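You operate a simulated robot arm through the tools that you are given. There is no shell and no other tool. Be economical: measure what you need, move in short steps, check, and stop when the job is done.

You are at the controls of a simulated two-armed robot. One attempt, no reset.

## Task
Wick the solder bridge off with the braid while the extractor runs.
Fine: braid arm aside again, iron in its stand, heat and extractor off. Where these are worked on the way, their far stop is far enough and under half their travel is too little: braid arm.

It is judged by the outcome, as a careful person would: the job done as asked, and still so three seconds after it is handed in. It fails if anything else is knocked over, pushed out of place, dropped, spilled or broken.

## Robot
Two 7-joint arms with fingered hands on one trunk, on a base that drives. Base frame: it is fixed to the floor where the robot stands at the start and does not move with it; the origin is under the middle of the robot, x ahead of it, y to its left, z up. Lengths are in mm, angles in rad, forces in N, time in s.
The left shoulder is at the start at [20, 123, 1187], the right one opposite. With the tool pointing down near the work surface each hand reaches from about 100 to 460 mm from the robot's upright axis, wherever it stands, measured 20 degrees to its own side. Places, roughly: braid arm [600, 0, 800]; extractor switch [500, -100, 800]; heat dial [700, -300, 900]. Payload 2.4 kg a hand.
The tool frame of a hand sits at the grasp point between the pads (the TCP): z along the fingers, y along the line on which they close. The tips reach 17 mm beyond it. Largest opening 88 mm; the body of the gripper starts 47 mm behind the TCP. The gripper is a hand of 3 fingers: y runs from the thumb to the fingers, the wrist lies at [0, 0, -165] in the tool frame, and closing takes about 1.5 s.
Orientation is that of the tool frame in the base frame, as a unit quaternion [w, x, y, z]. With the fingers straight down and closing along the base's y, the tool's x points along the base's -x, its y along +y and its z along -z.

## Interface
- The arms move only by the tool move_arm. It takes "left_rows", "right_rows" or both (then of equal length, played together; a hand with none holds still); each is a list of rows, each an object of numbers (a shift or turn left out is 0, a gripper value left out holds the last): "tx", "ty", "tz": the shift along the tool's x, y, z in units of 30 mm (1.0 is 30 mm); "rx", "ry", "rz": the turn, a rotation vector about the tool's x, y, z in units of 4 degrees (1.0 is 4 degrees); "hand": the gripper command, from -1 (shut) to 1 (fully open), values between in proportion. In form: [{"tx": .., "ty": .., "tz": .., "rx": .., "ry": .., "rz": .., "hand": ..}, ...]. A call has 1 to 12 rows; each row shifts and turns the commanded pose from where the row before left it, along the tool's axes as they then stand. A call with a number of a shift or a turn outside -1 to 1 is refused whole. A row lasts 0.2 s, in which the tool goes at most 50 mm and 0.15 rad; a call with a longer step from one row to the next is refused whole, and so is a gripper value outside its range. A pose out of reach is approached as far as the arm can. The call stops where the force on the tool passes 40 N (or 10 N more than at its start, if that is more) or the arm is blocked; 0.2 s more then pass. Each finger travels about 45 mm/s and halts on what it meets, pressing with about 30 N; the grip force reading is that of the motor and also rises with nothing between the fingers. The clock runs only during rows and for 0.2 s after the last one: add rows that do not move to give the fingers time. The reply holds the time, the measured pose of the TCP, the force on the tool along the base axes, the opening and the grip force, in the units named above and with some noise, with the torque about the TCP (base axes, N m) and any sound that the robot's microphone picked up.
- Cameras (640 x 400 px; columns grow to the right, rows downward): "scene" is now at [47.2, -2.9, 1628.4]; the picture's right is [-0.05, -1.00, 0.00], its down [-0.86, 0.04, -0.51] and it looks along [0.51, -0.03, -0.86] (base axes); focal length 254 px, centre (320, 200). "left" rides on the left gripper at [-52, 4, -66] in its tool frame; the picture's right is [-0.09, -1.00, 0.00], its down [0.78, -0.07, -0.62] and it looks along [0.62, -0.05, 0.78] (tool axes); focal length 243 px, centre (320, 200). "right" rides on the right gripper at [52, 4, -66] in its tool frame; the picture's right is [-0.08, 1.00, 0.00], its down [-0.78, -0.07, -0.62] and it looks along [-0.62, -0.05, 0.78] (tool axes); focal length 243 px, centre (320, 200). There is no depth. A picture from a camera that has moved, and an enlarged one, comes with that camera's place and axes in the base frame and with its lens.
- camera(camera): a new picture of that camera. It takes no simulated time.
- raise_lower(by): slides the trunk up (or, below 0, down) by that many mm; the arms and the scene camera ride with it, the base frame stays. It gives what a move gives, with no picture.
- steer(legs): drives the robot by 1 to 6 legs, each [ahead, left, turn to the left] in mm, mm and rad, along the robot's own axes; the way and the turn of a leg run together, so that a leg with both is an arc; at most 1500 mm and 3.142 rad a leg. The arms and the cameras ride along, it lands a little off, and it stops where it bumps. It gives what a move gives.
- hand_shape(shape, hand): the hand has 3 fingers and takes this shape, open, in about a second: jaw (thumb against the fingers, like two jaws); tri (thumb and two fingers); tip (a fingertip pinch); poke (one finger out to press); point (the index stretched); flat (the hand flat); cup (the hand cupped); fist (a fist). The gripper value then closes the fingers along that shape, each until it touches; the sizes above hold for jaw. It gives what a move gives, with no picture.
- pan_tilt(pan, tilt): turns the head with the scene camera to pan (to the left, within 2.094 rad either way) and tilt (down, from -0.506 to 1.204), counted from straight ahead of the robot. It gives what a move gives.
- enlarge(camera, box): a new picture of the part [left, top, right, bottom] of that camera's present view, enlarged. It takes no simulated time.
- sign_off(): hands the job in; it is judged then, once.

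Work in short steps. Places have to be worked out from the pictures, the camera data and where the tool is seen: move nearer, look again, correct. Check each grasp and each placing, and mend what went wrong. You have 120 turns and 92 pictures in all, those below and enlarged ones among them. Open the grippers and draw the arms clear of the work before you hand the job in, unless the task says otherwise; then end with one line.

The tools are called after ">>>" as name(argument=value, ...) on one line, values as JSON. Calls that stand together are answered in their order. move_arm: Moves the arms, as the interface text tells. Its arguments: {"type":"object","properties":{"left_rows":{"type":"array","items":{"type":"object","properties":{"tx":{"type":"number"},"ty":{"type":"number"},"tz":{"type":"number"},"rx":{"type":"number"},"ry":{"type":"number"},"rz":{"type":"number"},"hand":{"type":"number"}}}},"right_rows":{"type":"array","items":{"type":"object","properties":{"tx":{"type":"number"},"ty":{"type":"number"},"tz":{"type":"number"},"rx":{"type":"number"},"ry":{"type":"number"},"rz":{"type":"number"},"hand":{"type":"number"}}}}},"required":[]} The other tools are called the same way: raise_lower (by) slides the trunk up or down; hand_shape (shape, hand) gives the hand a shape; steer (legs) drives the base; pan_tilt (pan, tilt) turns the head that bears the scene camera; camera (camera) takes a picture; enlarge (camera, box) takes an enlarged picture of a part of a camera's view; sign_off () hands the job in.

At the start:

```text
time_s: 0.0
left_ee_pos: [320.0, 62.6, 1081.1]
left_ee_rot: [0.001, -0.001, 1.0, 0.0]
left_force: [-0.6, 0.1, 0.0]
left_wrist_torque: [0.01, 0.01, -0.01]
left_finger_gap: 87.9
left_finger_force: 0.1
left_shape: jaw
right_ee_pos: [311.8, -182.7, 1088.2]
right_ee_rot: [0.0, 0.0, 1.0, -0.001]
right_force: [-0.2, 0.1, 0.5]
right_wrist_torque: [-0.01, 0.01, 0.01]
right_finger_gap: 87.8
right_finger_force: 0.0
right_shape: jaw
trunk travel left (down, up): [-400.0, 430.0]
robot x, y, heading: [-3.8, 2.5, -0.001]
head pan, tilt: [-0.049, 1.03]
```

scene: 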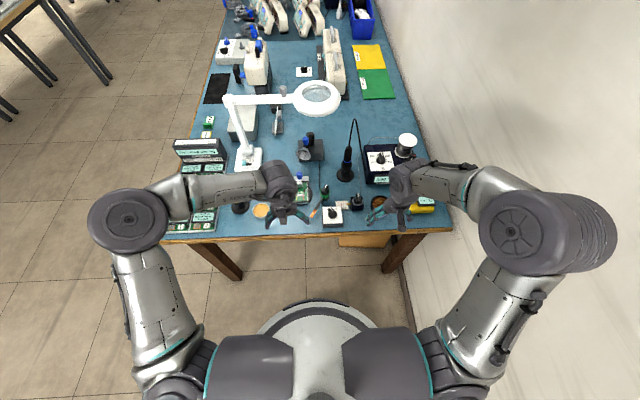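
right: 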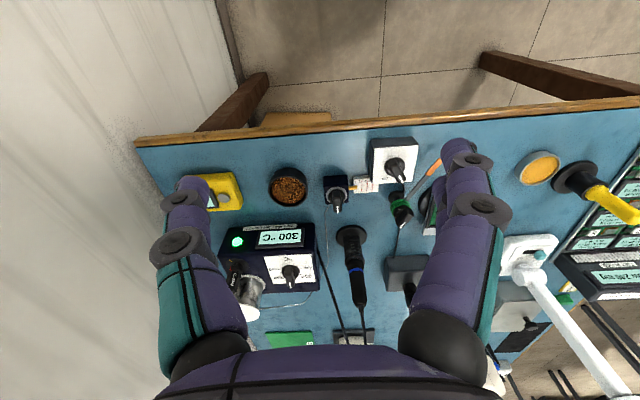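
left: 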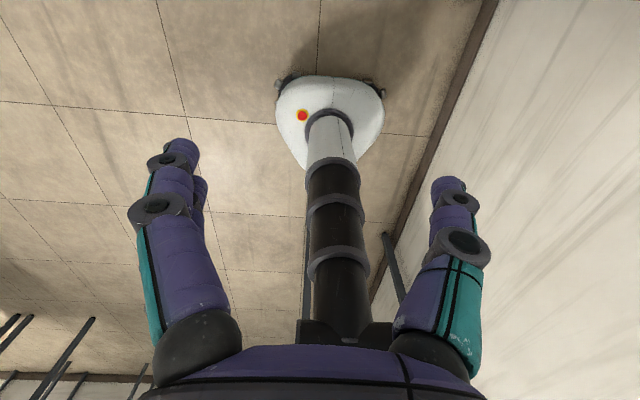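

I start by enlarging the bench area in the scene and right-hand views to identify the station's parts.

>>> enlarge(camera="scene", box=[220, 110, 460, 250])

>>> enlarge(camera="right", box=[200, 110, 460, 350])

```text
2.67 times, centred on (340, 180) of scene
camera zoom: at [47.2, -2.9, 1628.4], right [-0.05, -1.0, 0.0], down [-0.86, 0.04, -0.51], along [0.51, -0.03, -0.86], focal length 676 px, centre (267, 253)
```

zoom: 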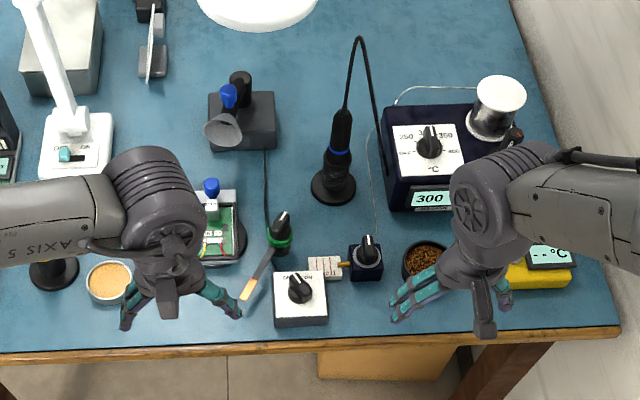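

```text
1.67 times, centred on (330, 230) of right
camera zoom: at [258.1, -178.3, 1153.8], right [0.08, 1.0, 0.0], down [0.78, -0.07, 0.62], along [0.62, -0.05, -0.78], focal length 404 px, centre (303, 150)
```

zoom: 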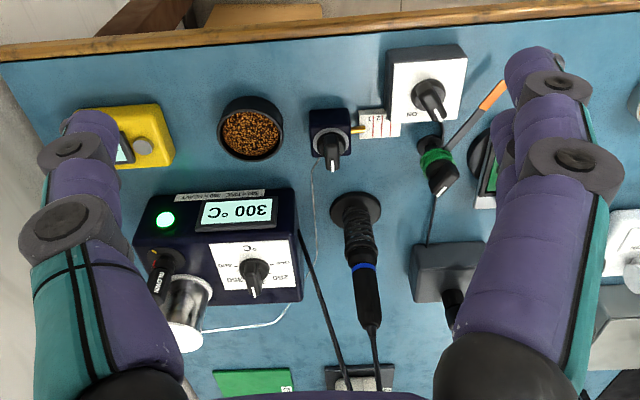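

The left hand hides the board; I move both hands outwards/back to see the braid arm, board and dial.

>>> move_arm(left_rows=[{"tx": 0.8, "ty": 0.9}, {"tx": 0.8, "ty": 0.9}, {"tx": 0.8, "ty": 0.9}, {"tx": 0.8, "ty": 0.9}, {"tx": 0.8, "ty": 0.9}, {"tx": 0, "ty": 0.9}], right_rows=[{"tx": 0.8, "ty": -0.3}, {"tx": 0.8, "ty": -0.3}, {"tx": 0.8, "ty": -0.3}, {"tx": 0.8, "ty": -0.3}, {"tx": 0.8}, {"tx": 0}])

>>> pan_tilt(pan=-0.2, tilt=0.95)

>>> camera(camera="scene")

>>> enlarge(camera="scene", box=[210, 110, 380, 230])

```text
time_s: 1.4
left_ee_pos: [202.7, 224.7, 1081.8]
left_ee_rot: [0.002, 0.0, 1.0, -0.001]
left_force: [0.8, 0.1, -0.2]
left_wrist_torque: [0.01, 0.01, 0.03]
left_finger_gap: 87.7
left_finger_force: 0.2
left_shape: jaw
left hand out of reach, approached as far as the arm can: row 5
right_ee_pos: [197.2, -219.5, 1091.8]
right_ee_rot: [-0.001, 0.0, 1.0, 0.0]
right_force: [-0.6, 0.0, 0.0]
right_wrist_torque: [-0.03, 0.01, 0.02]
right_finger_gap: 87.8
right_finger_force: 0.1
right_shape: jaw
right hand out of reach, approached as far as the arm can: row 5
trunk travel left (down, up): [-400.0, 430.0]
robot x, y, heading: [1.6, 1.8, 0.003]
head pan, tilt: [-0.049, 1.03]
```

```text
time_s: 2.1
left_ee_pos: [203.5, 223.6, 1083.4]
left_ee_rot: [0.0, -0.001, 1.0, 0.0]
left_force: [-0.6, -0.5, -0.7]
left_wrist_torque: [-0.02, 0.03, 0.02]
left_finger_gap: 87.6
left_finger_force: 0.0
left_shape: jaw
right_ee_pos: [196.5, -219.7, 1091.7]
right_ee_rot: [0.0, 0.0, 1.0, 0.0]
right_force: [-0.8, -0.2, 0.2]
right_wrist_torque: [0.01, 0.02, 0.02]
right_finger_gap: 88.0
right_finger_force: 0.0
right_shape: jaw
trunk travel left (down, up): [-400.0, 430.0]
robot x, y, heading: [3.6, -2.1, -0.003]
head pan, tilt: [-0.201, 0.949]
```

```text
86 pictures are left
camera scene: at [50.6, -13.9, 1634.1], right [-0.2, -0.98, 0.0], down [-0.8, 0.16, -0.58], along [0.57, -0.12, -0.81], focal length 254 px, centre (320, 200)
```

scene: 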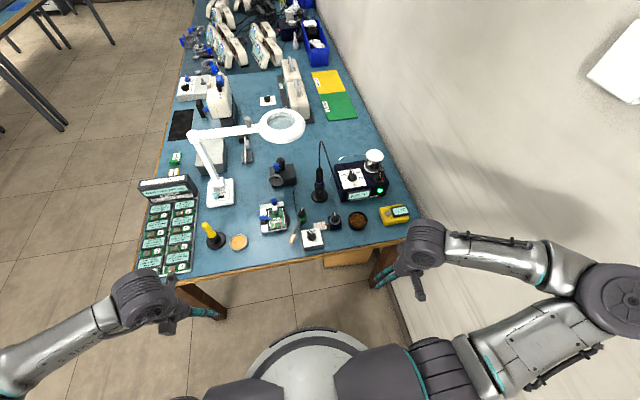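

```text
3.33 times, centred on (295, 170) of scene
camera zoom: at [50.6, -13.9, 1634.1], right [-0.2, -0.98, 0.0], down [-0.8, 0.16, -0.58], along [0.57, -0.12, -0.81], focal length 845 px, centre (403, 300)
```

zoom: 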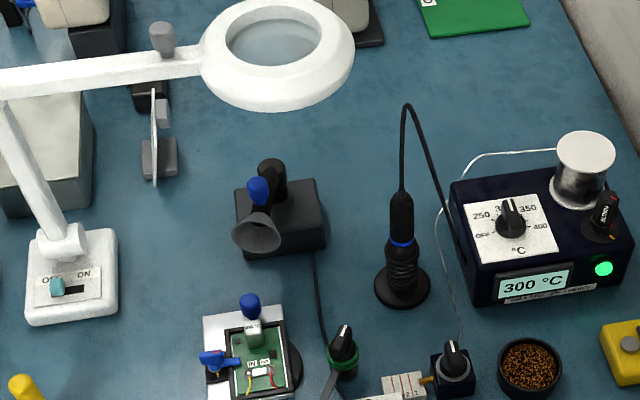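

The board sits in a blue-handled holder; I zoom in further on the board, braid arm, and extractor switch.

>>> enlarge(camera="scene", box=[250, 185, 350, 255])

>>> enlarge(camera="scene", box=[320, 140, 410, 230])

```text
5.71 times, centred on (300, 220) of scene
camera zoom: at [50.6, -13.9, 1634.1], right [-0.2, -0.98, 0.0], down [-0.8, 0.16, -0.58], along [0.57, -0.12, -0.81], focal length 1449 px, centre (434, 86)
```

zoom: 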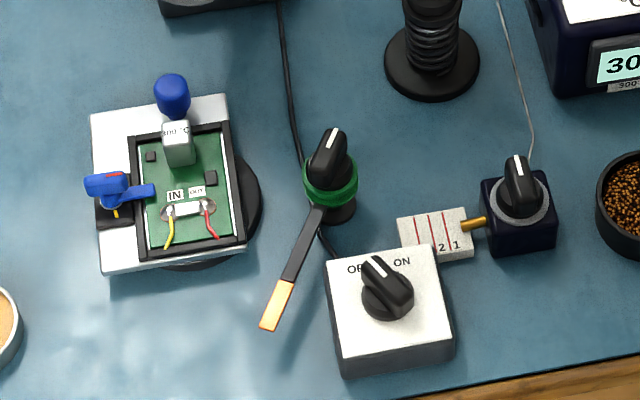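

```text
4.44 times, centred on (365, 185) of scene
camera zoom: at [50.6, -13.9, 1634.1], right [-0.2, -0.98, 0.0], down [-0.8, 0.16, -0.58], along [0.57, -0.12, -0.81], focal length 1127 px, centre (120, 267)
```

zoom: 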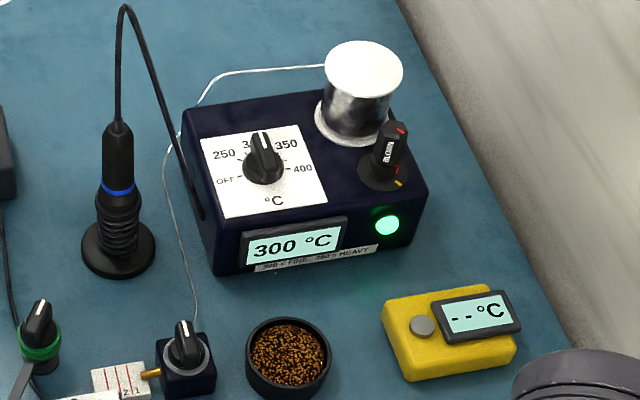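

The board is near (563, 42), the braid pivot near (570, -53), the switch near (470, -73), the bench edge near x=425. I drive ahead to bring these in reach, then look again.

>>> steer(legs=[[170, 0, 0]])

>>> pan_tilt(pan=-0.2, tilt=1.1)

>>> camera(camera="scene")

```text
time_s: 3.6
left_ee_pos: [378.5, 222.7, 1082.5]
left_ee_rot: [0.0, 0.0, 1.0, 0.001]
left_force: [0.0, 0.4, 0.5]
left_wrist_torque: [0.01, 0.05, -0.01]
left_finger_gap: 87.9
left_finger_force: 0.1
left_shape: jaw
right_ee_pos: [370.7, -220.2, 1091.3]
right_ee_rot: [-0.002, 0.0, 1.0, 0.0]
right_force: [-0.3, -0.6, 0.5]
right_wrist_torque: [0.02, -0.02, 0.0]
right_finger_gap: 87.8
right_finger_force: 0.1
right_shape: jaw
trunk travel left (down, up): [-400.0, 430.0]
robot x, y, heading: [170.0, 0.6, -0.001]
head pan, tilt: [-0.201, 0.949]
```

```text
time_s: 4.3
left_ee_pos: [376.7, 223.3, 1083.0]
left_ee_rot: [0.002, 0.0, 1.0, -0.001]
left_force: [0.3, 0.0, -0.9]
left_wrist_torque: [0.01, -0.01, 0.03]
left_finger_gap: 87.7
left_finger_force: 0.0
left_shape: jaw
right_ee_pos: [369.6, -220.3, 1091.5]
right_ee_rot: [-0.001, 0.001, 1.0, 0.0]
right_force: [-1.0, 0.0, 0.4]
right_wrist_torque: [0.01, 0.01, 0.01]
right_finger_gap: 88.1
right_finger_force: 0.0
right_shape: jaw
trunk travel left (down, up): [-400.0, 430.0]
robot x, y, heading: [172.8, -2.1, 0.002]
head pan, tilt: [-0.201, 1.1]
```

```text
82 pictures are left
camera scene: at [214.4, -12.3, 1624.0], right [-0.2, -0.98, 0.0], down [-0.87, 0.18, -0.45], along [0.45, -0.09, -0.89], focal length 254 px, centre (320, 200)
```

scene: 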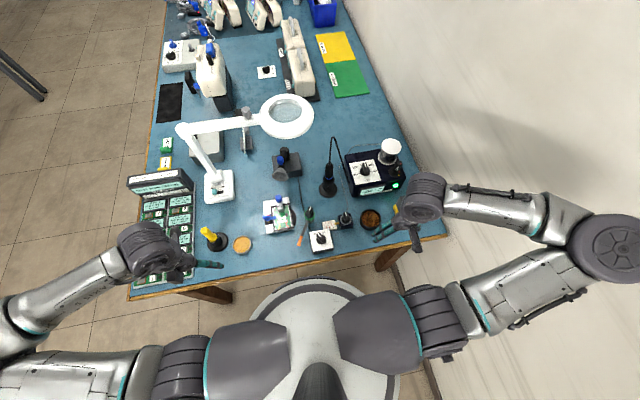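

Good views now; I zoom on the two clusters to localise precisely.

>>> enlarge(camera="scene", box=[255, 185, 335, 255])

>>> enlarge(camera="scene", box=[310, 135, 410, 225])

>>> enlarge(camera="scene", box=[350, 160, 410, 205])

```text
5.71 times, centred on (295, 220) of scene
camera zoom: at [214.4, -12.3, 1624.0], right [-0.2, -0.98, 0.0], down [-0.87, 0.18, -0.45], along [0.45, -0.09, -0.89], focal length 1449 px, centre (463, 86)
```

zoom: 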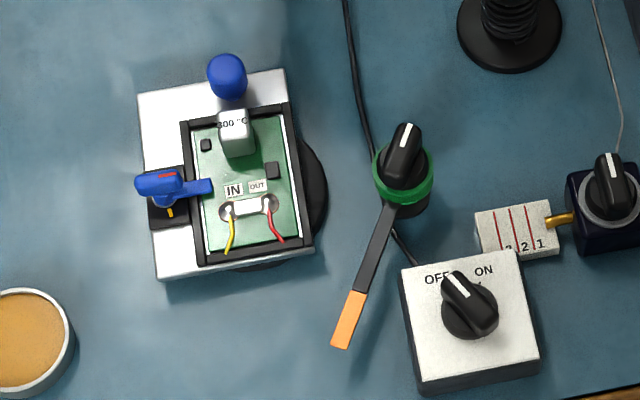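

```text
4.44 times, centred on (360, 180) of scene
camera zoom: at [214.4, -12.3, 1624.0], right [-0.2, -0.98, 0.0], down [-0.87, 0.18, -0.45], along [0.45, -0.09, -0.89], focal length 1127 px, centre (142, 289)
```

zoom: 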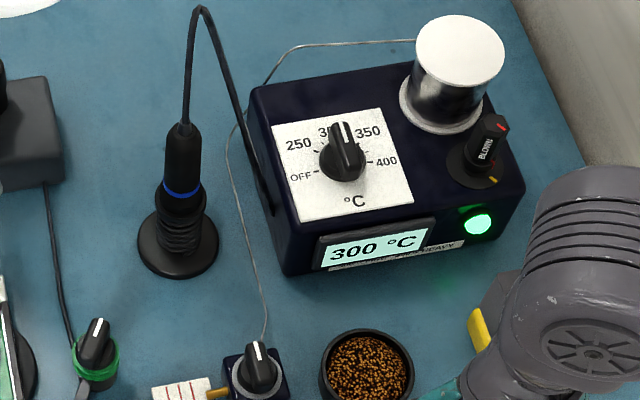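

```text
8.89 times, centred on (380, 182) of scene
camera zoom: at [214.4, -12.3, 1624.0], right [-0.2, -0.98, 0.0], down [-0.87, 0.18, -0.45], along [0.45, -0.09, -0.89], focal length 2254 px, centre (-213, 356)
```

zoom: 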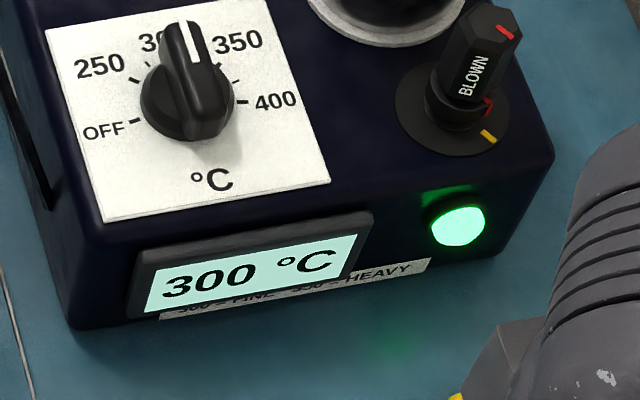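

The station reads 300 °C with a green light but a cap says "BLOWN". I check it and the board through the right wrist camera.

>>> camera(camera="right")

>>> enlarge(camera="scene", box=[262, 190, 298, 236])

```text
78 pictures are left
camera right: at [316.0, -215.0, 1157.6], right [0.09, 1.0, 0.0], down [0.78, -0.07, 0.62], along [0.62, -0.05, -0.79], focal length 243 px, centre (320, 200)
```

right: 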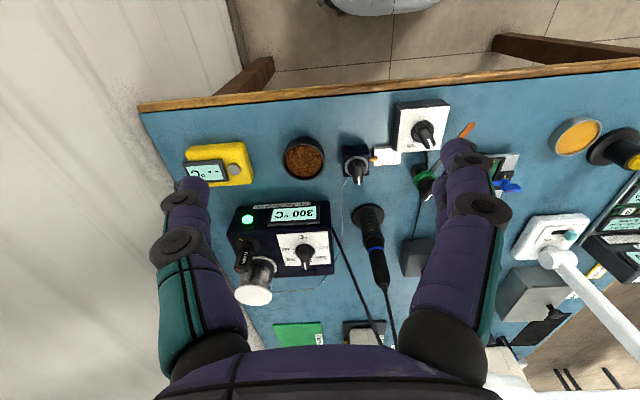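

```text
8.70 times, centred on (280, 213) of scene
camera zoom: at [214.4, -12.3, 1624.0], right [-0.2, -0.98, 0.0], down [-0.87, 0.18, -0.45], along [0.45, -0.09, -0.89], focal length 2205 px, centre (668, 87)
```

zoom: 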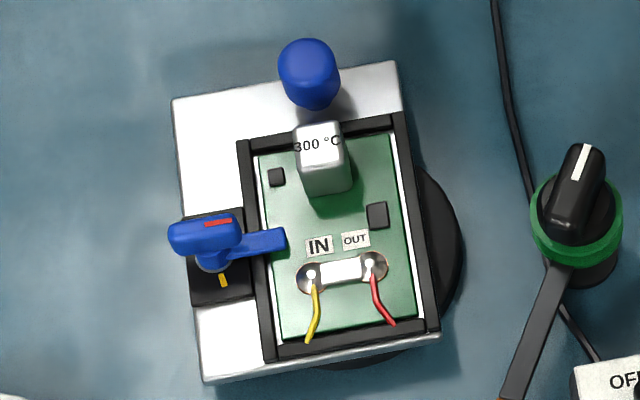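

Everything I need is located: switch knob ≈ (475,-70), braid pivot ≈ (572,-48), bridge ≈ (560,40), iron ≈ (675,-135). First the extractor: I bring the right hand over its knob at z≈900.

>>> move_arm(right_rows=[{"tx": -0.5, "ty": 0.714, "tz": 0.9}, {"tx": -0.5, "ty": 0.714, "tz": 0.9}, {"tx": -0.5, "ty": 0.714, "tz": 0.9}, {"tx": -0.5, "ty": 0.714, "tz": 0.9}, {"tx": -0.5, "ty": 0.714, "tz": 0.9}, {"tx": -0.5, "ty": 0.714, "tz": 0.9}, {"tx": -0.5, "ty": 0.714, "tz": 0.8}])

>>> move_arm(right_rows=[{"rz": -1}, {"rz": -1}, {"rz": -1}, {"rz": -1}, {"rz": -1}, {"rz": -1}, {"rz": -1}, {"rz": -1}, {"rz": -0.5}])

>>> camera(camera="right")

>>> camera(camera="scene")

```text
time_s: 5.9
left_ee_pos: [376.7, 223.2, 1083.1]
left_ee_rot: [0.001, 0.0, 1.0, 0.0]
left_force: [-0.5, 0.4, 0.8]
left_wrist_torque: [-0.02, 0.01, 0.0]
left_finger_gap: 87.9
left_finger_force: 0.1
left_shape: jaw
right_ee_pos: [474.7, -69.1, 906.7]
right_ee_rot: [-0.001, 0.001, 1.0, -0.001]
right_force: [1.2, -0.4, 0.7]
right_wrist_torque: [0.01, 0.0, 0.01]
right_finger_gap: 87.9
right_finger_force: 0.0
right_shape: jaw
trunk travel left (down, up): [-400.0, 430.0]
robot x, y, heading: [172.5, -1.0, -0.005]
head pan, tilt: [-0.201, 1.1]
```

```text
time_s: 7.9
left_ee_pos: [376.9, 223.1, 1082.9]
left_ee_rot: [0.0, 0.001, 1.0, -0.001]
left_force: [-0.6, 0.1, 0.2]
left_wrist_torque: [0.03, 0.02, -0.01]
left_finger_gap: 88.0
left_finger_force: 0.1
left_shape: jaw
right_ee_pos: [475.6, -69.7, 906.1]
right_ee_rot: [-0.001, -0.292, 0.956, 0.001]
right_force: [0.0, 0.3, -1.5]
right_wrist_torque: [0.02, -0.02, 0.02]
right_finger_gap: 88.1
right_finger_force: 0.0
right_shape: jaw
trunk travel left (down, up): [-400.0, 430.0]
robot x, y, heading: [172.7, -3.6, -0.0]
head pan, tilt: [-0.201, 1.1]
```

```text
76 pictures are left
camera right: at [427.6, -95.1, 971.6], right [-0.49, 0.87, 0.0], down [0.69, 0.38, 0.62], along [0.54, 0.3, -0.78], focal length 243 px, centre (320, 200)
```

right: 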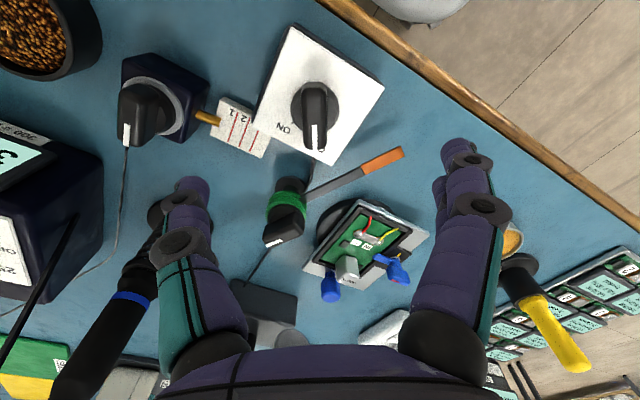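

```text
75 pictures are left
camera scene: at [214.7, -12.1, 1623.9], right [-0.2, -0.98, 0.0], down [-0.87, 0.18, -0.45], along [0.44, -0.09, -0.89], focal length 254 px, centre (320, 200)
```

scene: 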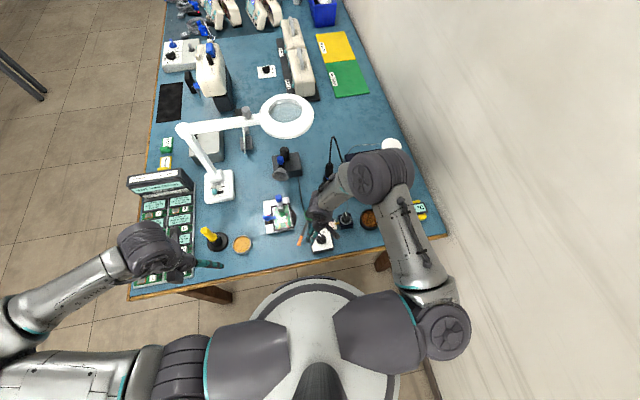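

The wrist view puts the knob at ≈(467,-75), aligned with the fingers. I shift 9 mm, narrow the fingers and descend to look again.

>>> move_arm(right_rows=[{"tx": 0.31, "hand": 0.25}, {"tz": 0.5}, {"tz": 0.5}, {"tz": 0.5}, {"tz": 0.4}])

>>> camera(camera="right")

```text
time_s: 9.1
left_ee_pos: [375.6, 223.4, 1082.0]
left_ee_rot: [0.001, 0.0, 1.0, 0.0]
left_force: [0.5, 0.4, 0.6]
left_wrist_torque: [0.01, 0.05, -0.03]
left_finger_gap: 87.8
left_finger_force: 0.0
left_shape: jaw
right_ee_pos: [465.7, -75.2, 849.2]
right_ee_rot: [-0.001, -0.291, 0.957, 0.001]
right_force: [0.1, -0.8, 0.5]
right_wrist_torque: [-0.01, -0.01, 0.03]
right_finger_gap: 55.5
right_finger_force: 0.1
right_shape: jaw
trunk travel left (down, up): [-400.0, 430.0]
robot x, y, heading: [173.4, -1.3, -0.002]
head pan, tilt: [-0.201, 1.1]
```

```text
74 pictures are left
camera right: at [419.8, -100.7, 914.8], right [-0.49, 0.87, 0.0], down [0.69, 0.38, 0.62], along [0.54, 0.3, -0.78], focal length 243 px, centre (320, 200)
```

right: 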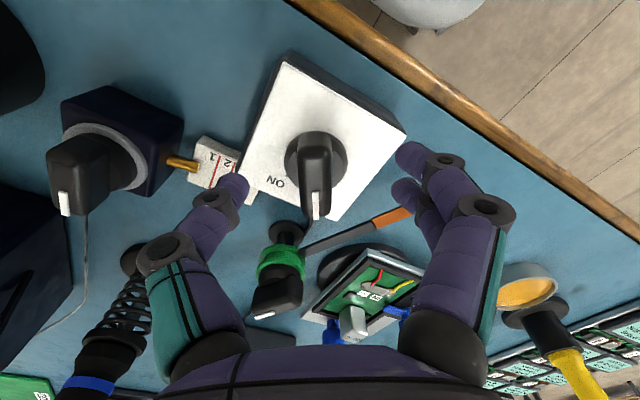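

Centred on the knob; the tips are at about z=832. I descend 16 mm more and close gently on the bar.

>>> move_arm(right_rows=[{"tz": 0.27}, {"tz": 0.26}, {"hand": -0.4}, {"hand": -1}, {}, {}, {}, {}])

>>> camera(camera="right")

```text
time_s: 10.9
left_ee_pos: [376.5, 222.7, 1082.3]
left_ee_rot: [0.002, 0.0, 1.0, 0.0]
left_force: [0.2, 0.6, -0.8]
left_wrist_torque: [-0.03, -0.01, 0.01]
left_finger_gap: 87.9
left_finger_force: 0.1
left_shape: jaw
right_ee_pos: [464.2, -73.6, 834.2]
right_ee_rot: [-0.001, -0.291, 0.957, 0.0]
right_force: [-4.6, -1.7, -3.8]
right_wrist_torque: [0.02, 0.06, 0.04]
right_finger_gap: 9.5
right_finger_force: 30.1
right_shape: jaw
trunk travel left (down, up): [-400.0, 430.0]
robot x, y, heading: [171.3, 1.3, -0.001]
head pan, tilt: [-0.201, 1.1]
```

```text
73 pictures are left
camera right: at [418.4, -99.9, 899.9], right [-0.49, 0.87, 0.0], down [0.69, 0.38, 0.62], along [0.54, 0.3, -0.79], focal length 243 px, centre (320, 200)
```

right: 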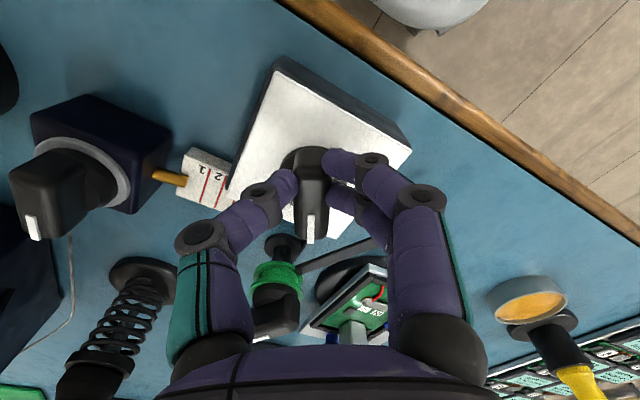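

Bar gripped (gap 9.5). Turn clockwise ~68° toward ON.

>>> move_arm(right_rows=[{"rz": 1}, {"rz": 1}, {"rz": 1}, {"rz": 1}, {"rz": 1}, {"rz": 1}, {"rz": 1}, {"rz": 1}, {"rz": 1}])

>>> move_arm(right_rows=[{"rz": 1}, {"rz": 1}, {"rz": 1}, {"rz": 1}, {"rz": 1}, {"rz": 1}, {"rz": 1}, {"rz": 1}, {"rz": 0.5}])

>>> camera(camera="right")

```text
time_s: 12.9
left_ee_pos: [374.5, 225.0, 1082.3]
left_ee_rot: [0.002, 0.0, 1.0, -0.001]
left_force: [0.0, 0.3, -0.8]
left_wrist_torque: [0.01, 0.0, 0.01]
left_finger_gap: 87.6
left_finger_force: 0.1
left_shape: jaw
right_ee_pos: [464.8, -71.9, 832.9]
right_ee_rot: [0.0, 0.018, 1.0, 0.0]
right_force: [-7.7, 19.5, 12.2]
right_wrist_torque: [0.53, 0.12, 0.27]
right_finger_gap: 9.2
right_finger_force: 29.9
right_shape: jaw
trunk travel left (down, up): [-400.0, 430.0]
robot x, y, heading: [172.7, 1.6, -0.002]
head pan, tilt: [-0.201, 1.1]
```

```text
time_s: 14.7
left_ee_pos: [374.6, 225.2, 1082.4]
left_ee_rot: [0.001, 0.0, 1.0, 0.0]
left_force: [-0.5, -0.4, -0.3]
left_wrist_torque: [0.01, -0.02, 0.0]
left_finger_gap: 87.9
left_finger_force: 0.1
left_shape: jaw
right_ee_pos: [464.1, -67.3, 835.1]
right_ee_rot: [-0.004, 0.277, 0.961, 0.006]
right_force: [-4.4, 23.0, 6.8]
right_wrist_torque: [0.6, -0.11, 0.38]
right_finger_gap: 8.4
right_finger_force: 29.6
right_shape: jaw
trunk travel left (down, up): [-400.0, 430.0]
robot x, y, heading: [174.0, -3.2, 0.004]
head pan, tilt: [-0.201, 1.1]
stopped in row 8 (right hand): the force on the tool passed its limit (the readings are from after the stop); the commanded pose is now the measured one
```

```text
72 pictures are left
camera right: at [421.8, -36.3, 899.7], right [0.6, 0.8, 0.01], down [0.63, -0.48, 0.61], along [0.49, -0.37, -0.79], focal length 243 px, centre (320, 200)
```

right: 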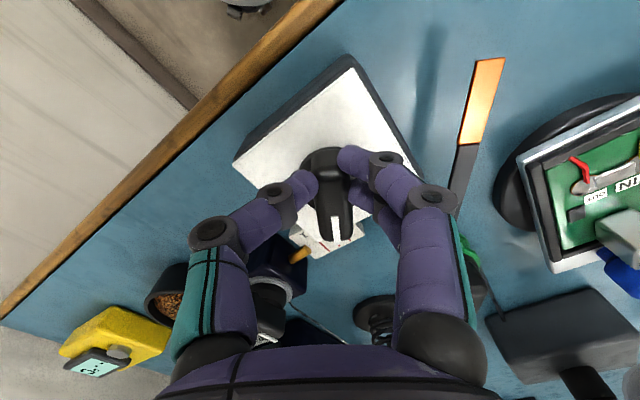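

The knob has turned ~67° to a stop. Release, lift straight up and check the pointer.

>>> move_arm(right_rows=[{"hand": 0.1}, {}, {}, {"tz": -0.6}, {"tz": -1}, {"tz": -1}, {"tz": -1}])

>>> camera(camera="right")

```text
time_s: 16.3
left_ee_pos: [376.6, 223.7, 1082.3]
left_ee_rot: [0.0, 0.0, 1.0, 0.0]
left_force: [0.9, 0.6, 0.6]
left_wrist_torque: [0.02, 0.0, -0.02]
left_finger_gap: 87.7
left_finger_force: 0.1
left_shape: jaw
right_ee_pos: [465.9, -72.6, 939.8]
right_ee_rot: [-0.003, 0.28, 0.96, 0.002]
right_force: [0.2, 0.7, -0.6]
right_wrist_torque: [0.01, -0.01, 0.02]
right_finger_gap: 47.9
right_finger_force: 0.0
right_shape: jaw
trunk travel left (down, up): [-400.0, 430.0]
robot x, y, heading: [173.1, 0.2, 0.002]
head pan, tilt: [-0.201, 1.1]
```

```text
71 pictures are left
camera right: at [422.0, -41.0, 1006.1], right [0.61, 0.79, 0.0], down [0.63, -0.48, 0.61], along [0.49, -0.37, -0.79], focal length 243 px, centre (320, 200)
```

right: 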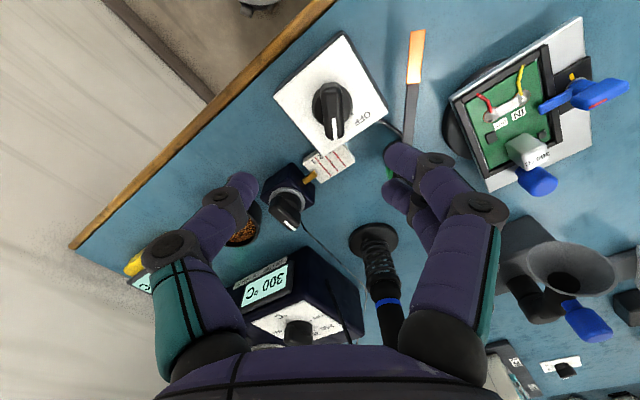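

The pointer now covers ON. I zoom to check the switch and the extractor itself.

>>> enlarge(camera="right", box=[260, 20, 640, 260])

>>> enlarge(camera="right", box=[480, 190, 640, 370])

```text
1.67 times, centred on (450, 140) of right
camera zoom: at [422.0, -41.0, 1006.1], right [0.61, 0.79, 0.0], down [0.63, -0.48, 0.61], along [0.49, -0.37, -0.79], focal length 404 px, centre (103, 300)
```

zoom: 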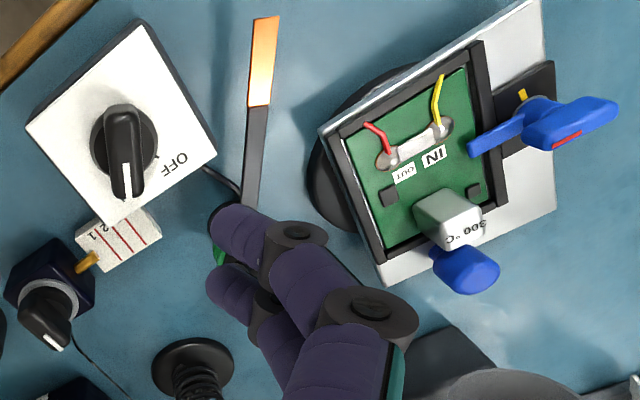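

```text
2.22 times, centred on (560, 280) of right
camera zoom: at [422.0, -41.0, 1006.1], right [0.61, 0.79, 0.0], down [0.63, -0.48, 0.61], along [0.49, -0.37, -0.79], focal length 539 px, centre (-213, 22)
```

zoom: 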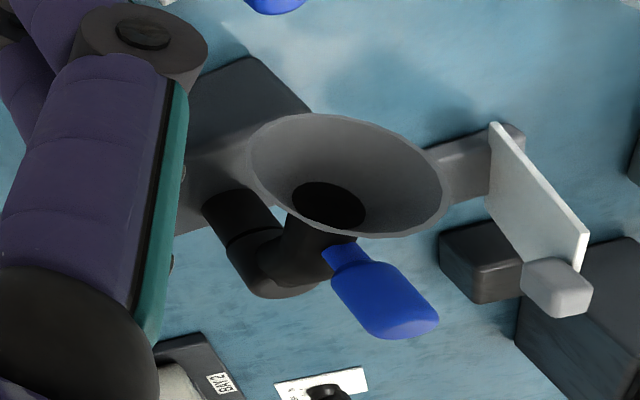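

The switch is ON. The braid knob's bar lies at about -35°, matching the present hand yaw, so I move over the pivot and look.

>>> move_arm(right_rows=[{"tx": -0.85, "ty": 0.857}, {"tx": -0.85, "ty": 0.857}, {"tx": -0.85, "ty": 0.857}])

>>> camera(camera="right")

```text
time_s: 17.1
left_ee_pos: [376.9, 223.8, 1082.5]
left_ee_rot: [0.001, 0.0, 1.0, 0.0]
left_force: [0.7, -0.1, 0.3]
left_wrist_torque: [0.02, 0.02, -0.03]
left_finger_gap: 87.9
left_finger_force: 0.0
left_shape: jaw
right_ee_pos: [569.6, -46.2, 939.5]
right_ee_rot: [-0.005, 0.28, 0.96, 0.001]
right_force: [0.5, -0.6, -0.3]
right_wrist_torque: [0.01, 0.0, -0.04]
right_finger_gap: 47.9
right_finger_force: 0.0
right_shape: jaw
trunk travel left (down, up): [-400.0, 430.0]
robot x, y, heading: [172.1, 1.3, -0.005]
head pan, tilt: [-0.201, 1.1]
```

```text
68 pictures are left
camera right: at [527.8, -15.1, 1005.6], right [0.61, 0.79, 0.0], down [0.63, -0.48, 0.61], along [0.49, -0.37, -0.79], focal length 243 px, centre (320, 200)
```

right: 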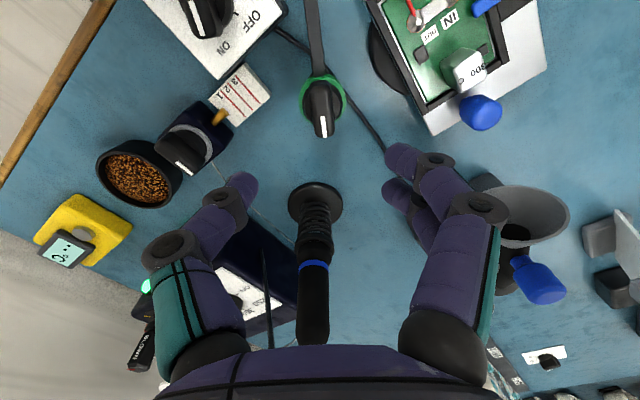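

Knob ≈ (567,-42), bar aligned; iron ≈ (666,-125). I centre and descend to z≈865.

>>> move_arm(right_rows=[{"tx": 0.15, "ty": 0.07, "tz": 0.5}, {"tz": 1}, {"tz": 1}])

>>> camera(camera="right")

```text
time_s: 17.9
left_ee_pos: [377.3, 223.9, 1082.8]
left_ee_rot: [0.001, 0.0, 1.0, 0.001]
left_force: [-0.3, 0.1, 0.3]
left_wrist_torque: [-0.01, 0.0, -0.01]
left_finger_gap: 88.0
left_finger_force: 0.2
left_shape: jaw
right_ee_pos: [567.3, -43.2, 866.4]
right_ee_rot: [-0.005, 0.28, 0.96, 0.001]
right_force: [0.6, 0.3, -0.5]
right_wrist_torque: [0.0, -0.02, -0.01]
right_finger_gap: 48.1
right_finger_force: 0.0
right_shape: jaw
trunk travel left (down, up): [-400.0, 430.0]
robot x, y, heading: [172.8, 1.0, 0.002]
head pan, tilt: [-0.201, 1.1]
```

```text
67 pictures are left
camera right: at [524.4, -11.4, 932.3], right [0.61, 0.79, 0.0], down [0.63, -0.48, 0.61], along [0.49, -0.37, -0.79], focal length 243 px, centre (320, 200)
```

right: 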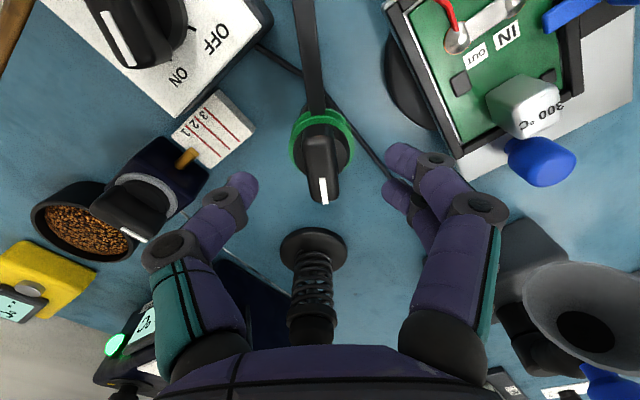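

Aligned over the knob, with clear room for both fingers. Descend 29 mm and close.

>>> move_arm(right_rows=[{"tz": 0.5}, {"tz": 0.45}, {"hand": -0.4}, {"hand": -1}, {}, {}, {}, {}])

>>> camera(camera="right")

```text
time_s: 19.7
left_ee_pos: [376.1, 223.2, 1082.6]
left_ee_rot: [0.001, 0.0, 1.0, 0.0]
left_force: [-0.3, -0.8, -0.2]
left_wrist_torque: [0.02, 0.02, -0.02]
left_finger_gap: 88.1
left_finger_force: 0.1
left_shape: jaw
right_ee_pos: [566.7, -41.8, 838.4]
right_ee_rot: [-0.004, 0.28, 0.96, 0.002]
right_force: [-0.5, 1.1, -3.0]
right_wrist_torque: [0.03, 0.04, 0.02]
right_finger_gap: 10.2
right_finger_force: 30.0
right_shape: jaw
trunk travel left (down, up): [-400.0, 430.0]
robot x, y, heading: [176.8, -1.9, -0.004]
head pan, tilt: [-0.201, 1.1]
```

```text
66 pictures are left
camera right: at [523.7, -10.8, 903.7], right [0.61, 0.79, 0.0], down [0.63, -0.48, 0.61], along [0.49, -0.37, -0.79], focal length 243 px, centre (320, 200)
```

right: 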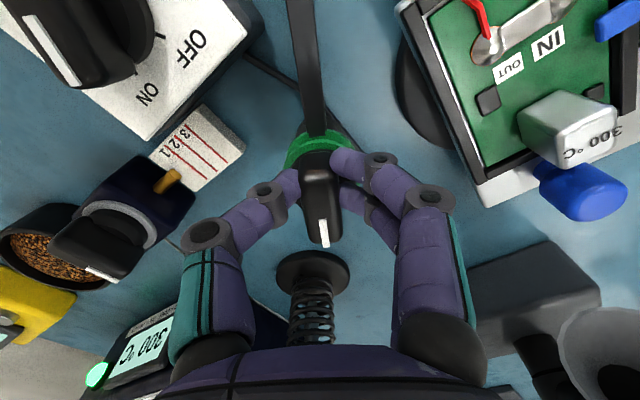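

Gripped (10 mm). The bridge is at ≈(566,34), so the arm must swing ~57° clockwise; I turn in stages.

>>> move_arm(right_rows=[{"rz": 0.8}, {"rz": 0.8}, {"rz": 0.8}, {"rz": 0.8}, {"rz": 0.8}, {"rz": 0.8}, {"rz": 0.8}])

>>> camera(camera="right")

```text
time_s: 21.3
left_ee_pos: [377.0, 225.5, 1082.6]
left_ee_rot: [0.001, 0.0, 1.0, -0.001]
left_force: [0.2, 0.2, -0.6]
left_wrist_torque: [-0.03, 0.01, 0.01]
left_finger_gap: 88.0
left_finger_force: 0.0
left_shape: jaw
right_ee_pos: [569.2, -40.8, 838.7]
right_ee_rot: [-0.004, 0.461, 0.887, 0.001]
right_force: [-0.1, 17.7, -3.7]
right_wrist_torque: [0.26, -0.09, 0.16]
right_finger_gap: 9.6
right_finger_force: 30.0
right_shape: jaw
trunk travel left (down, up): [-400.0, 430.0]
robot x, y, heading: [176.8, -0.5, 0.003]
head pan, tilt: [-0.201, 1.1]
```

```text
65 pictures are left
camera right: at [541.0, 3.6, 903.8], right [0.86, 0.5, 0.0], down [0.4, -0.68, 0.62], along [0.31, -0.53, -0.79], focal length 243 px, centre (320, 200)
```

right: 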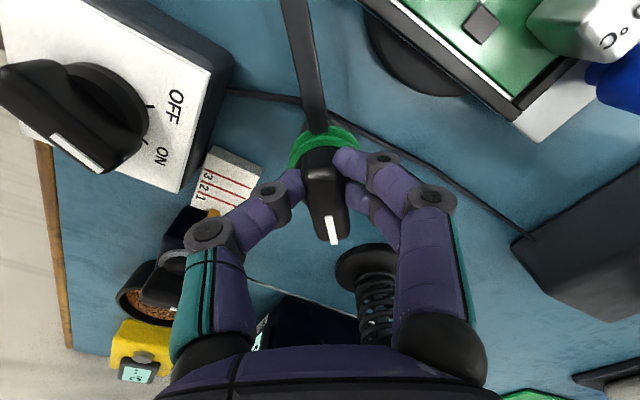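

Arm follows. Continue the turn, relieving the small side load.

>>> move_arm(right_rows=[{"rz": 0.8, "tx": 0.05, "ty": 0.04}, {"rz": 0.8}, {"rz": 0.8}, {"rz": 0.8}, {"rz": 0.8}, {"rz": 0.8}])

>>> camera(camera="right")

>>> enlarge(camera="scene", box=[250, 180, 350, 260])

```text
time_s: 22.7
left_ee_pos: [376.5, 226.4, 1080.6]
left_ee_rot: [0.001, -0.001, 1.0, 0.0]
left_force: [0.1, 0.0, -0.1]
left_wrist_torque: [0.02, 0.01, 0.0]
left_finger_gap: 87.9
left_finger_force: 0.0
left_shape: jaw
right_ee_pos: [571.0, -39.6, 838.0]
right_ee_rot: [-0.003, 0.603, 0.798, 0.0]
right_force: [6.8, 16.9, 1.4]
right_wrist_torque: [0.2, -0.19, 0.21]
right_finger_gap: 9.8
right_finger_force: 30.0
right_shape: jaw
trunk travel left (down, up): [-400.0, 430.0]
robot x, y, heading: [173.6, 0.2, 0.004]
head pan, tilt: [-0.201, 1.1]
```

```text
64 pictures are left
camera right: at [559.1, 11.7, 903.3], right [0.98, 0.19, 0.0], down [0.15, -0.77, 0.62], along [0.11, -0.61, -0.79], focal length 243 px, centre (320, 200)
```

right: 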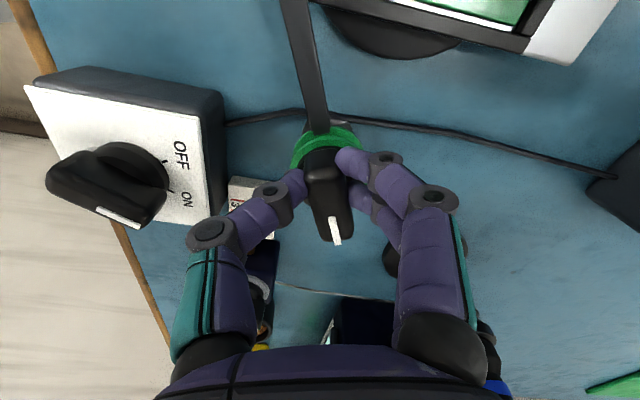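

```text
5.00 times, centred on (300, 220) of scene
camera zoom: at [215.8, -9.0, 1623.9], right [-0.2, -0.98, 0.0], down [-0.87, 0.18, -0.45], along [0.44, -0.09, -0.89], focal length 1268 px, centre (420, 100)
```

zoom: 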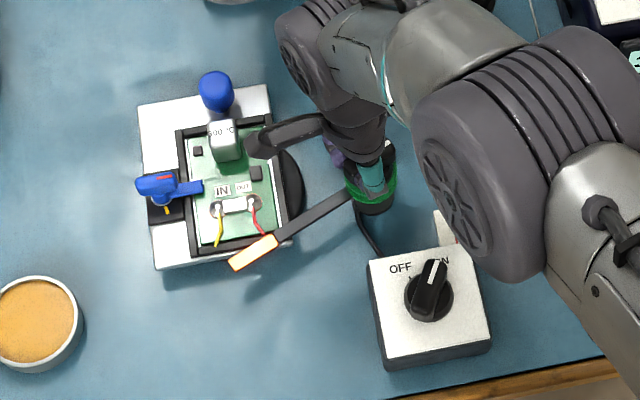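

The braid is at the board's front edge; ~22° more puts it over the bridge.

>>> move_arm(right_rows=[{"rz": 0.8}, {"rz": 0.8}, {"rz": 0.8}, {"rz": 0.8}, {"rz": 0.8}, {"rz": 0.8}, {"rz": 0.8}])

>>> enlarge(camera="scene", box=[250, 180, 350, 260])

```text
time_s: 24.3
left_ee_pos: [378.7, 226.5, 1081.1]
left_ee_rot: [-0.001, -0.001, 1.0, -0.002]
left_force: [-0.1, 0.0, -1.1]
left_wrist_torque: [0.02, -0.01, 0.01]
left_finger_gap: 87.9
left_finger_force: 0.1
left_shape: jaw
right_ee_pos: [571.7, -38.3, 838.7]
right_ee_rot: [-0.003, 0.746, 0.666, 0.0]
right_force: [20.9, 28.2, 0.0]
right_wrist_torque: [0.31, -0.4, 0.41]
right_finger_gap: 9.8
right_finger_force: 30.0
right_shape: jaw
trunk travel left (down, up): [-400.0, 430.0]
robot x, y, heading: [171.9, 3.7, 0.003]
head pan, tilt: [-0.201, 1.1]
```

```text
5.00 times, centred on (300, 220) of scene
camera zoom: at [218.2, -7.2, 1623.8], right [-0.2, -0.98, 0.0], down [-0.87, 0.18, -0.45], along [0.44, -0.09, -0.89], focal length 1268 px, centre (420, 100)
```

zoom: 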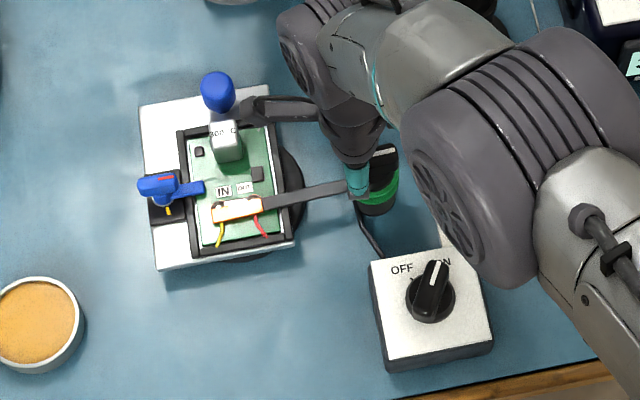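

The braid now lies across the bridge. I relieve the side load and nudge a little further to see whether it's at its stop.

>>> move_arm(right_rows=[{"tx": 0.08, "ty": 0.06}, {}, {"rz": 0.7}])

>>> enlarge(camera="scene", box=[260, 195, 310, 235])

```text
time_s: 25.1
left_ee_pos: [377.5, 226.9, 1082.4]
left_ee_rot: [0.0, -0.001, 1.0, -0.001]
left_force: [-0.7, -0.2, -0.5]
left_wrist_torque: [0.02, -0.02, 0.0]
left_finger_gap: 87.8
left_finger_force: 0.0
left_shape: jaw
right_ee_pos: [572.5, -37.9, 837.3]
right_ee_rot: [-0.004, 0.763, 0.647, 0.0]
right_force: [16.5, 21.1, 2.4]
right_wrist_torque: [0.24, -0.33, 0.32]
right_finger_gap: 9.9
right_finger_force: 30.0
right_shape: jaw
trunk travel left (down, up): [-400.0, 430.0]
robot x, y, heading: [173.3, -3.3, 0.002]
head pan, tilt: [-0.201, 1.1]
```

```text
10.00 times, centred on (285, 215) of scene
camera zoom: at [216.8, -8.4, 1623.9], right [-0.2, -0.98, 0.0], down [-0.87, 0.18, -0.45], along [0.44, -0.09, -0.89], focal length 2535 px, centre (670, 50)
```

zoom: 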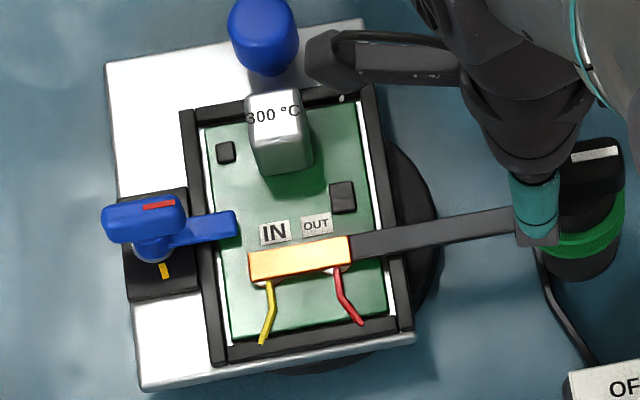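

The braid covers the whole bridge. Release the knob, lift clear.

>>> move_arm(right_rows=[{"hand": 0.0}, {}, {}, {"tz": -0.6}, {"tz": -1}, {"tz": -1}, {"tz": -1}])

>>> enlarge(camera="scene", box=[250, 180, 350, 260])

```text
time_s: 26.7
left_ee_pos: [376.0, 222.1, 1082.8]
left_ee_rot: [0.001, 0.0, 1.0, -0.001]
left_force: [-0.3, -0.2, 0.4]
left_wrist_torque: [-0.01, -0.02, 0.0]
left_finger_gap: 87.9
left_finger_force: 0.0
left_shape: jaw
right_ee_pos: [570.0, -41.7, 943.7]
right_ee_rot: [-0.005, 0.762, 0.647, 0.0]
right_force: [0.4, 0.6, -0.1]
right_wrist_torque: [0.06, 0.01, 0.01]
right_finger_gap: 43.6
right_finger_force: 0.1
right_shape: jaw
trunk travel left (down, up): [-400.0, 430.0]
robot x, y, heading: [176.5, -0.2, 0.002]
head pan, tilt: [-0.201, 1.1]
```

```text
5.00 times, centred on (300, 220) of scene
camera zoom: at [214.4, -11.9, 1623.9], right [-0.2, -0.98, 0.0], down [-0.87, 0.18, -0.45], along [0.44, -0.09, -0.89], focal length 1268 px, centre (420, 100)
```

zoom: 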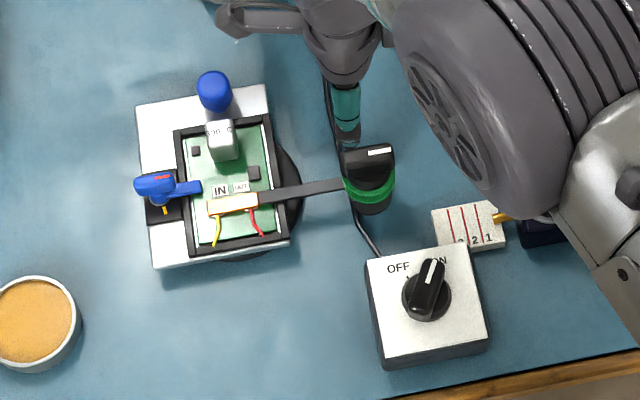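

The braid stays put. Next the iron: I retreat in front of it at z≈1000 and yaw the hand back to zero.

>>> move_arm(right_rows=[{"tz": -0.9}, {"tz": -0.9}, {"tx": -0.8, "ty": -0.62}, {"tx": -0.8, "ty": -0.62}, {"tx": -0.8, "ty": -0.62}, {"tx": -0.8, "ty": -0.62}, {"rz": -1}, {"rz": -1}, {"rz": -1}, {"rz": -1}, {"rz": -1}, {"rz": -1}])

>>> move_arm(right_rows=[{"rz": -1}, {"rz": -1}, {"rz": -1}, {"rz": -1}, {"rz": -1}, {"rz": -1}, {"rz": -1}, {"rz": -1}, {"rz": -1}, {"rz": -1}, {"rz": -1}, {"rz": -1}])

>>> move_arm(right_rows=[{"rz": -1}, {"rz": -1}, {"rz": -1}, {"rz": -1}, {"rz": -1}, {"rz": -1}, {"rz": -0.6, "hand": 0.4}])

```text
time_s: 29.3
left_ee_pos: [376.4, 224.3, 1082.1]
left_ee_rot: [0.001, 0.0, 1.0, 0.0]
left_force: [-0.3, -0.2, -0.4]
left_wrist_torque: [0.02, 0.0, 0.02]
left_finger_gap: 87.9
left_finger_force: 0.0
left_shape: jaw
right_ee_pos: [483.7, -123.7, 998.9]
right_ee_rot: [-0.004, 0.609, 0.793, 0.0]
right_force: [0.1, 0.5, 0.1]
right_wrist_torque: [-0.01, -0.01, 0.0]
right_finger_gap: 43.6
right_finger_force: 0.0
right_shape: jaw
trunk travel left (down, up): [-400.0, 430.0]
robot x, y, heading: [176.4, 1.1, -0.002]
head pan, tilt: [-0.201, 1.1]
```

```text
time_s: 31.9
left_ee_pos: [377.4, 222.5, 1083.5]
left_ee_rot: [0.0, 0.0, 1.0, 0.001]
left_force: [-0.3, -0.2, -0.6]
left_wrist_torque: [0.04, 0.0, 0.01]
left_finger_gap: 88.0
left_finger_force: 0.1
left_shape: jaw
right_ee_pos: [483.7, -123.9, 1000.0]
right_ee_rot: [-0.004, 0.235, 0.972, 0.001]
right_force: [0.2, 0.0, 0.3]
right_wrist_torque: [-0.02, -0.01, 0.01]
right_finger_gap: 43.8
right_finger_force: 0.1
right_shape: jaw
trunk travel left (down, up): [-400.0, 430.0]
robot x, y, heading: [173.0, 1.2, -0.005]
head pan, tilt: [-0.201, 1.1]
```

```text
time_s: 33.5
left_ee_pos: [376.5, 223.2, 1082.4]
left_ee_rot: [0.001, 0.0, 1.0, 0.0]
left_force: [-0.3, 0.4, -0.1]
left_wrist_torque: [0.0, -0.01, 0.03]
left_finger_gap: 88.0
left_finger_force: 0.0
left_shape: jaw
right_ee_pos: [482.5, -122.7, 1000.2]
right_ee_rot: [-0.003, 0.007, 1.0, 0.002]
right_force: [-0.4, 1.3, -0.4]
right_wrist_torque: [-0.01, 0.0, -0.03]
right_finger_gap: 61.3
right_finger_force: 0.1
right_shape: jaw
trunk travel left (down, up): [-400.0, 430.0]
robot x, y, heading: [174.5, 2.6, -0.005]
head pan, tilt: [-0.201, 1.1]
```

Yaw is zero. Now tilt the fingers forward by ~64° so they can take the vertical handle.

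>>> move_arm(right_rows=[{"ry": -1}, {"ry": -1}, {"ry": -1}, {"ry": -1}, {"ry": -1}, {"ry": -1}, {"ry": -1}, {"ry": -1}, {"ry": -1}, {"ry": -1}, {"ry": -1}, {"ry": -1}])

>>> move_arm(right_rows=[{"ry": -1}, {"ry": -1}, {"ry": -1}, {"ry": -1}])

>>> camera(camera="right")

>>> camera(camera="scene")

```text
time_s: 36.1
left_ee_pos: [376.9, 223.1, 1082.8]
left_ee_rot: [0.001, 0.0, 1.0, -0.001]
left_force: [-0.8, -1.3, -0.8]
left_wrist_torque: [-0.01, -0.02, -0.02]
left_finger_gap: 87.8
left_finger_force: 0.0
left_shape: jaw
right_ee_pos: [483.0, -121.8, 999.7]
right_ee_rot: [0.404, 0.008, 0.915, -0.001]
right_force: [0.2, -0.3, 0.4]
right_wrist_torque: [0.03, -0.02, -0.01]
right_finger_gap: 61.3
right_finger_force: 0.0
right_shape: jaw
trunk travel left (down, up): [-400.0, 430.0]
robot x, y, heading: [174.3, 1.2, -0.003]
head pan, tilt: [-0.201, 1.1]
```

```text
time_s: 37.1
left_ee_pos: [376.7, 222.8, 1083.0]
left_ee_rot: [0.001, 0.0, 1.0, 0.001]
left_force: [0.1, -0.4, -0.1]
left_wrist_torque: [0.0, -0.01, -0.01]
left_finger_gap: 87.9
left_finger_force: 0.1
left_shape: jaw
right_ee_pos: [484.2, -123.9, 998.4]
right_ee_rot: [0.527, 0.008, 0.85, -0.001]
right_force: [-0.1, -0.3, 0.4]
right_wrist_torque: [0.03, 0.0, -0.03]
right_finger_gap: 61.4
right_finger_force: 0.0
right_shape: jaw
trunk travel left (down, up): [-400.0, 430.0]
robot x, y, heading: [172.8, 4.6, -0.0]
head pan, tilt: [-0.201, 1.1]
```

```text
59 pictures are left
camera right: at [399.7, -116.6, 980.6], right [0.05, 1.0, 0.08], down [-0.21, -0.07, 0.97], along [0.98, -0.07, 0.21], focal length 243 px, centre (320, 200)
```

right: 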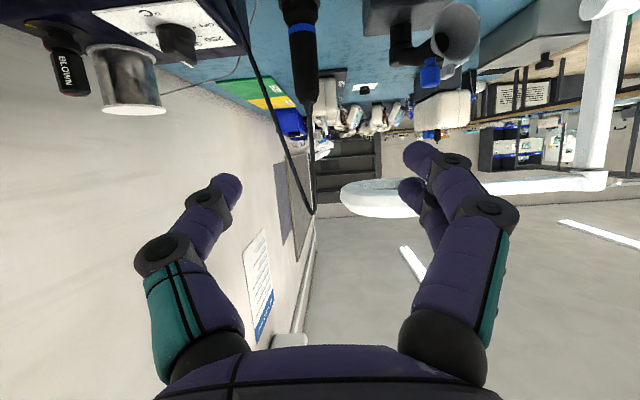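

```text
58 pictures are left
camera scene: at [214.7, -11.9, 1623.9], right [-0.2, -0.98, 0.0], down [-0.87, 0.18, -0.45], along [0.44, -0.09, -0.89], focal length 254 px, centre (320, 200)
```

scene: 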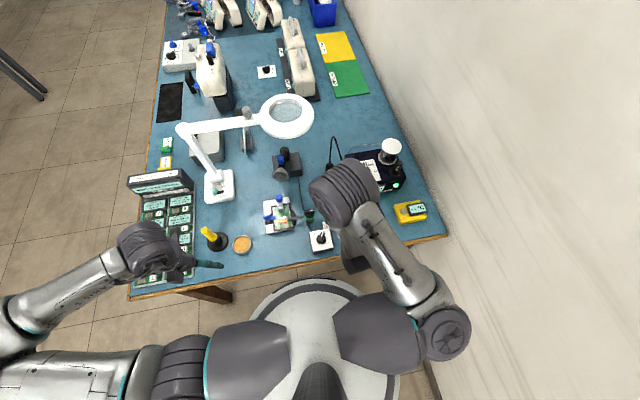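

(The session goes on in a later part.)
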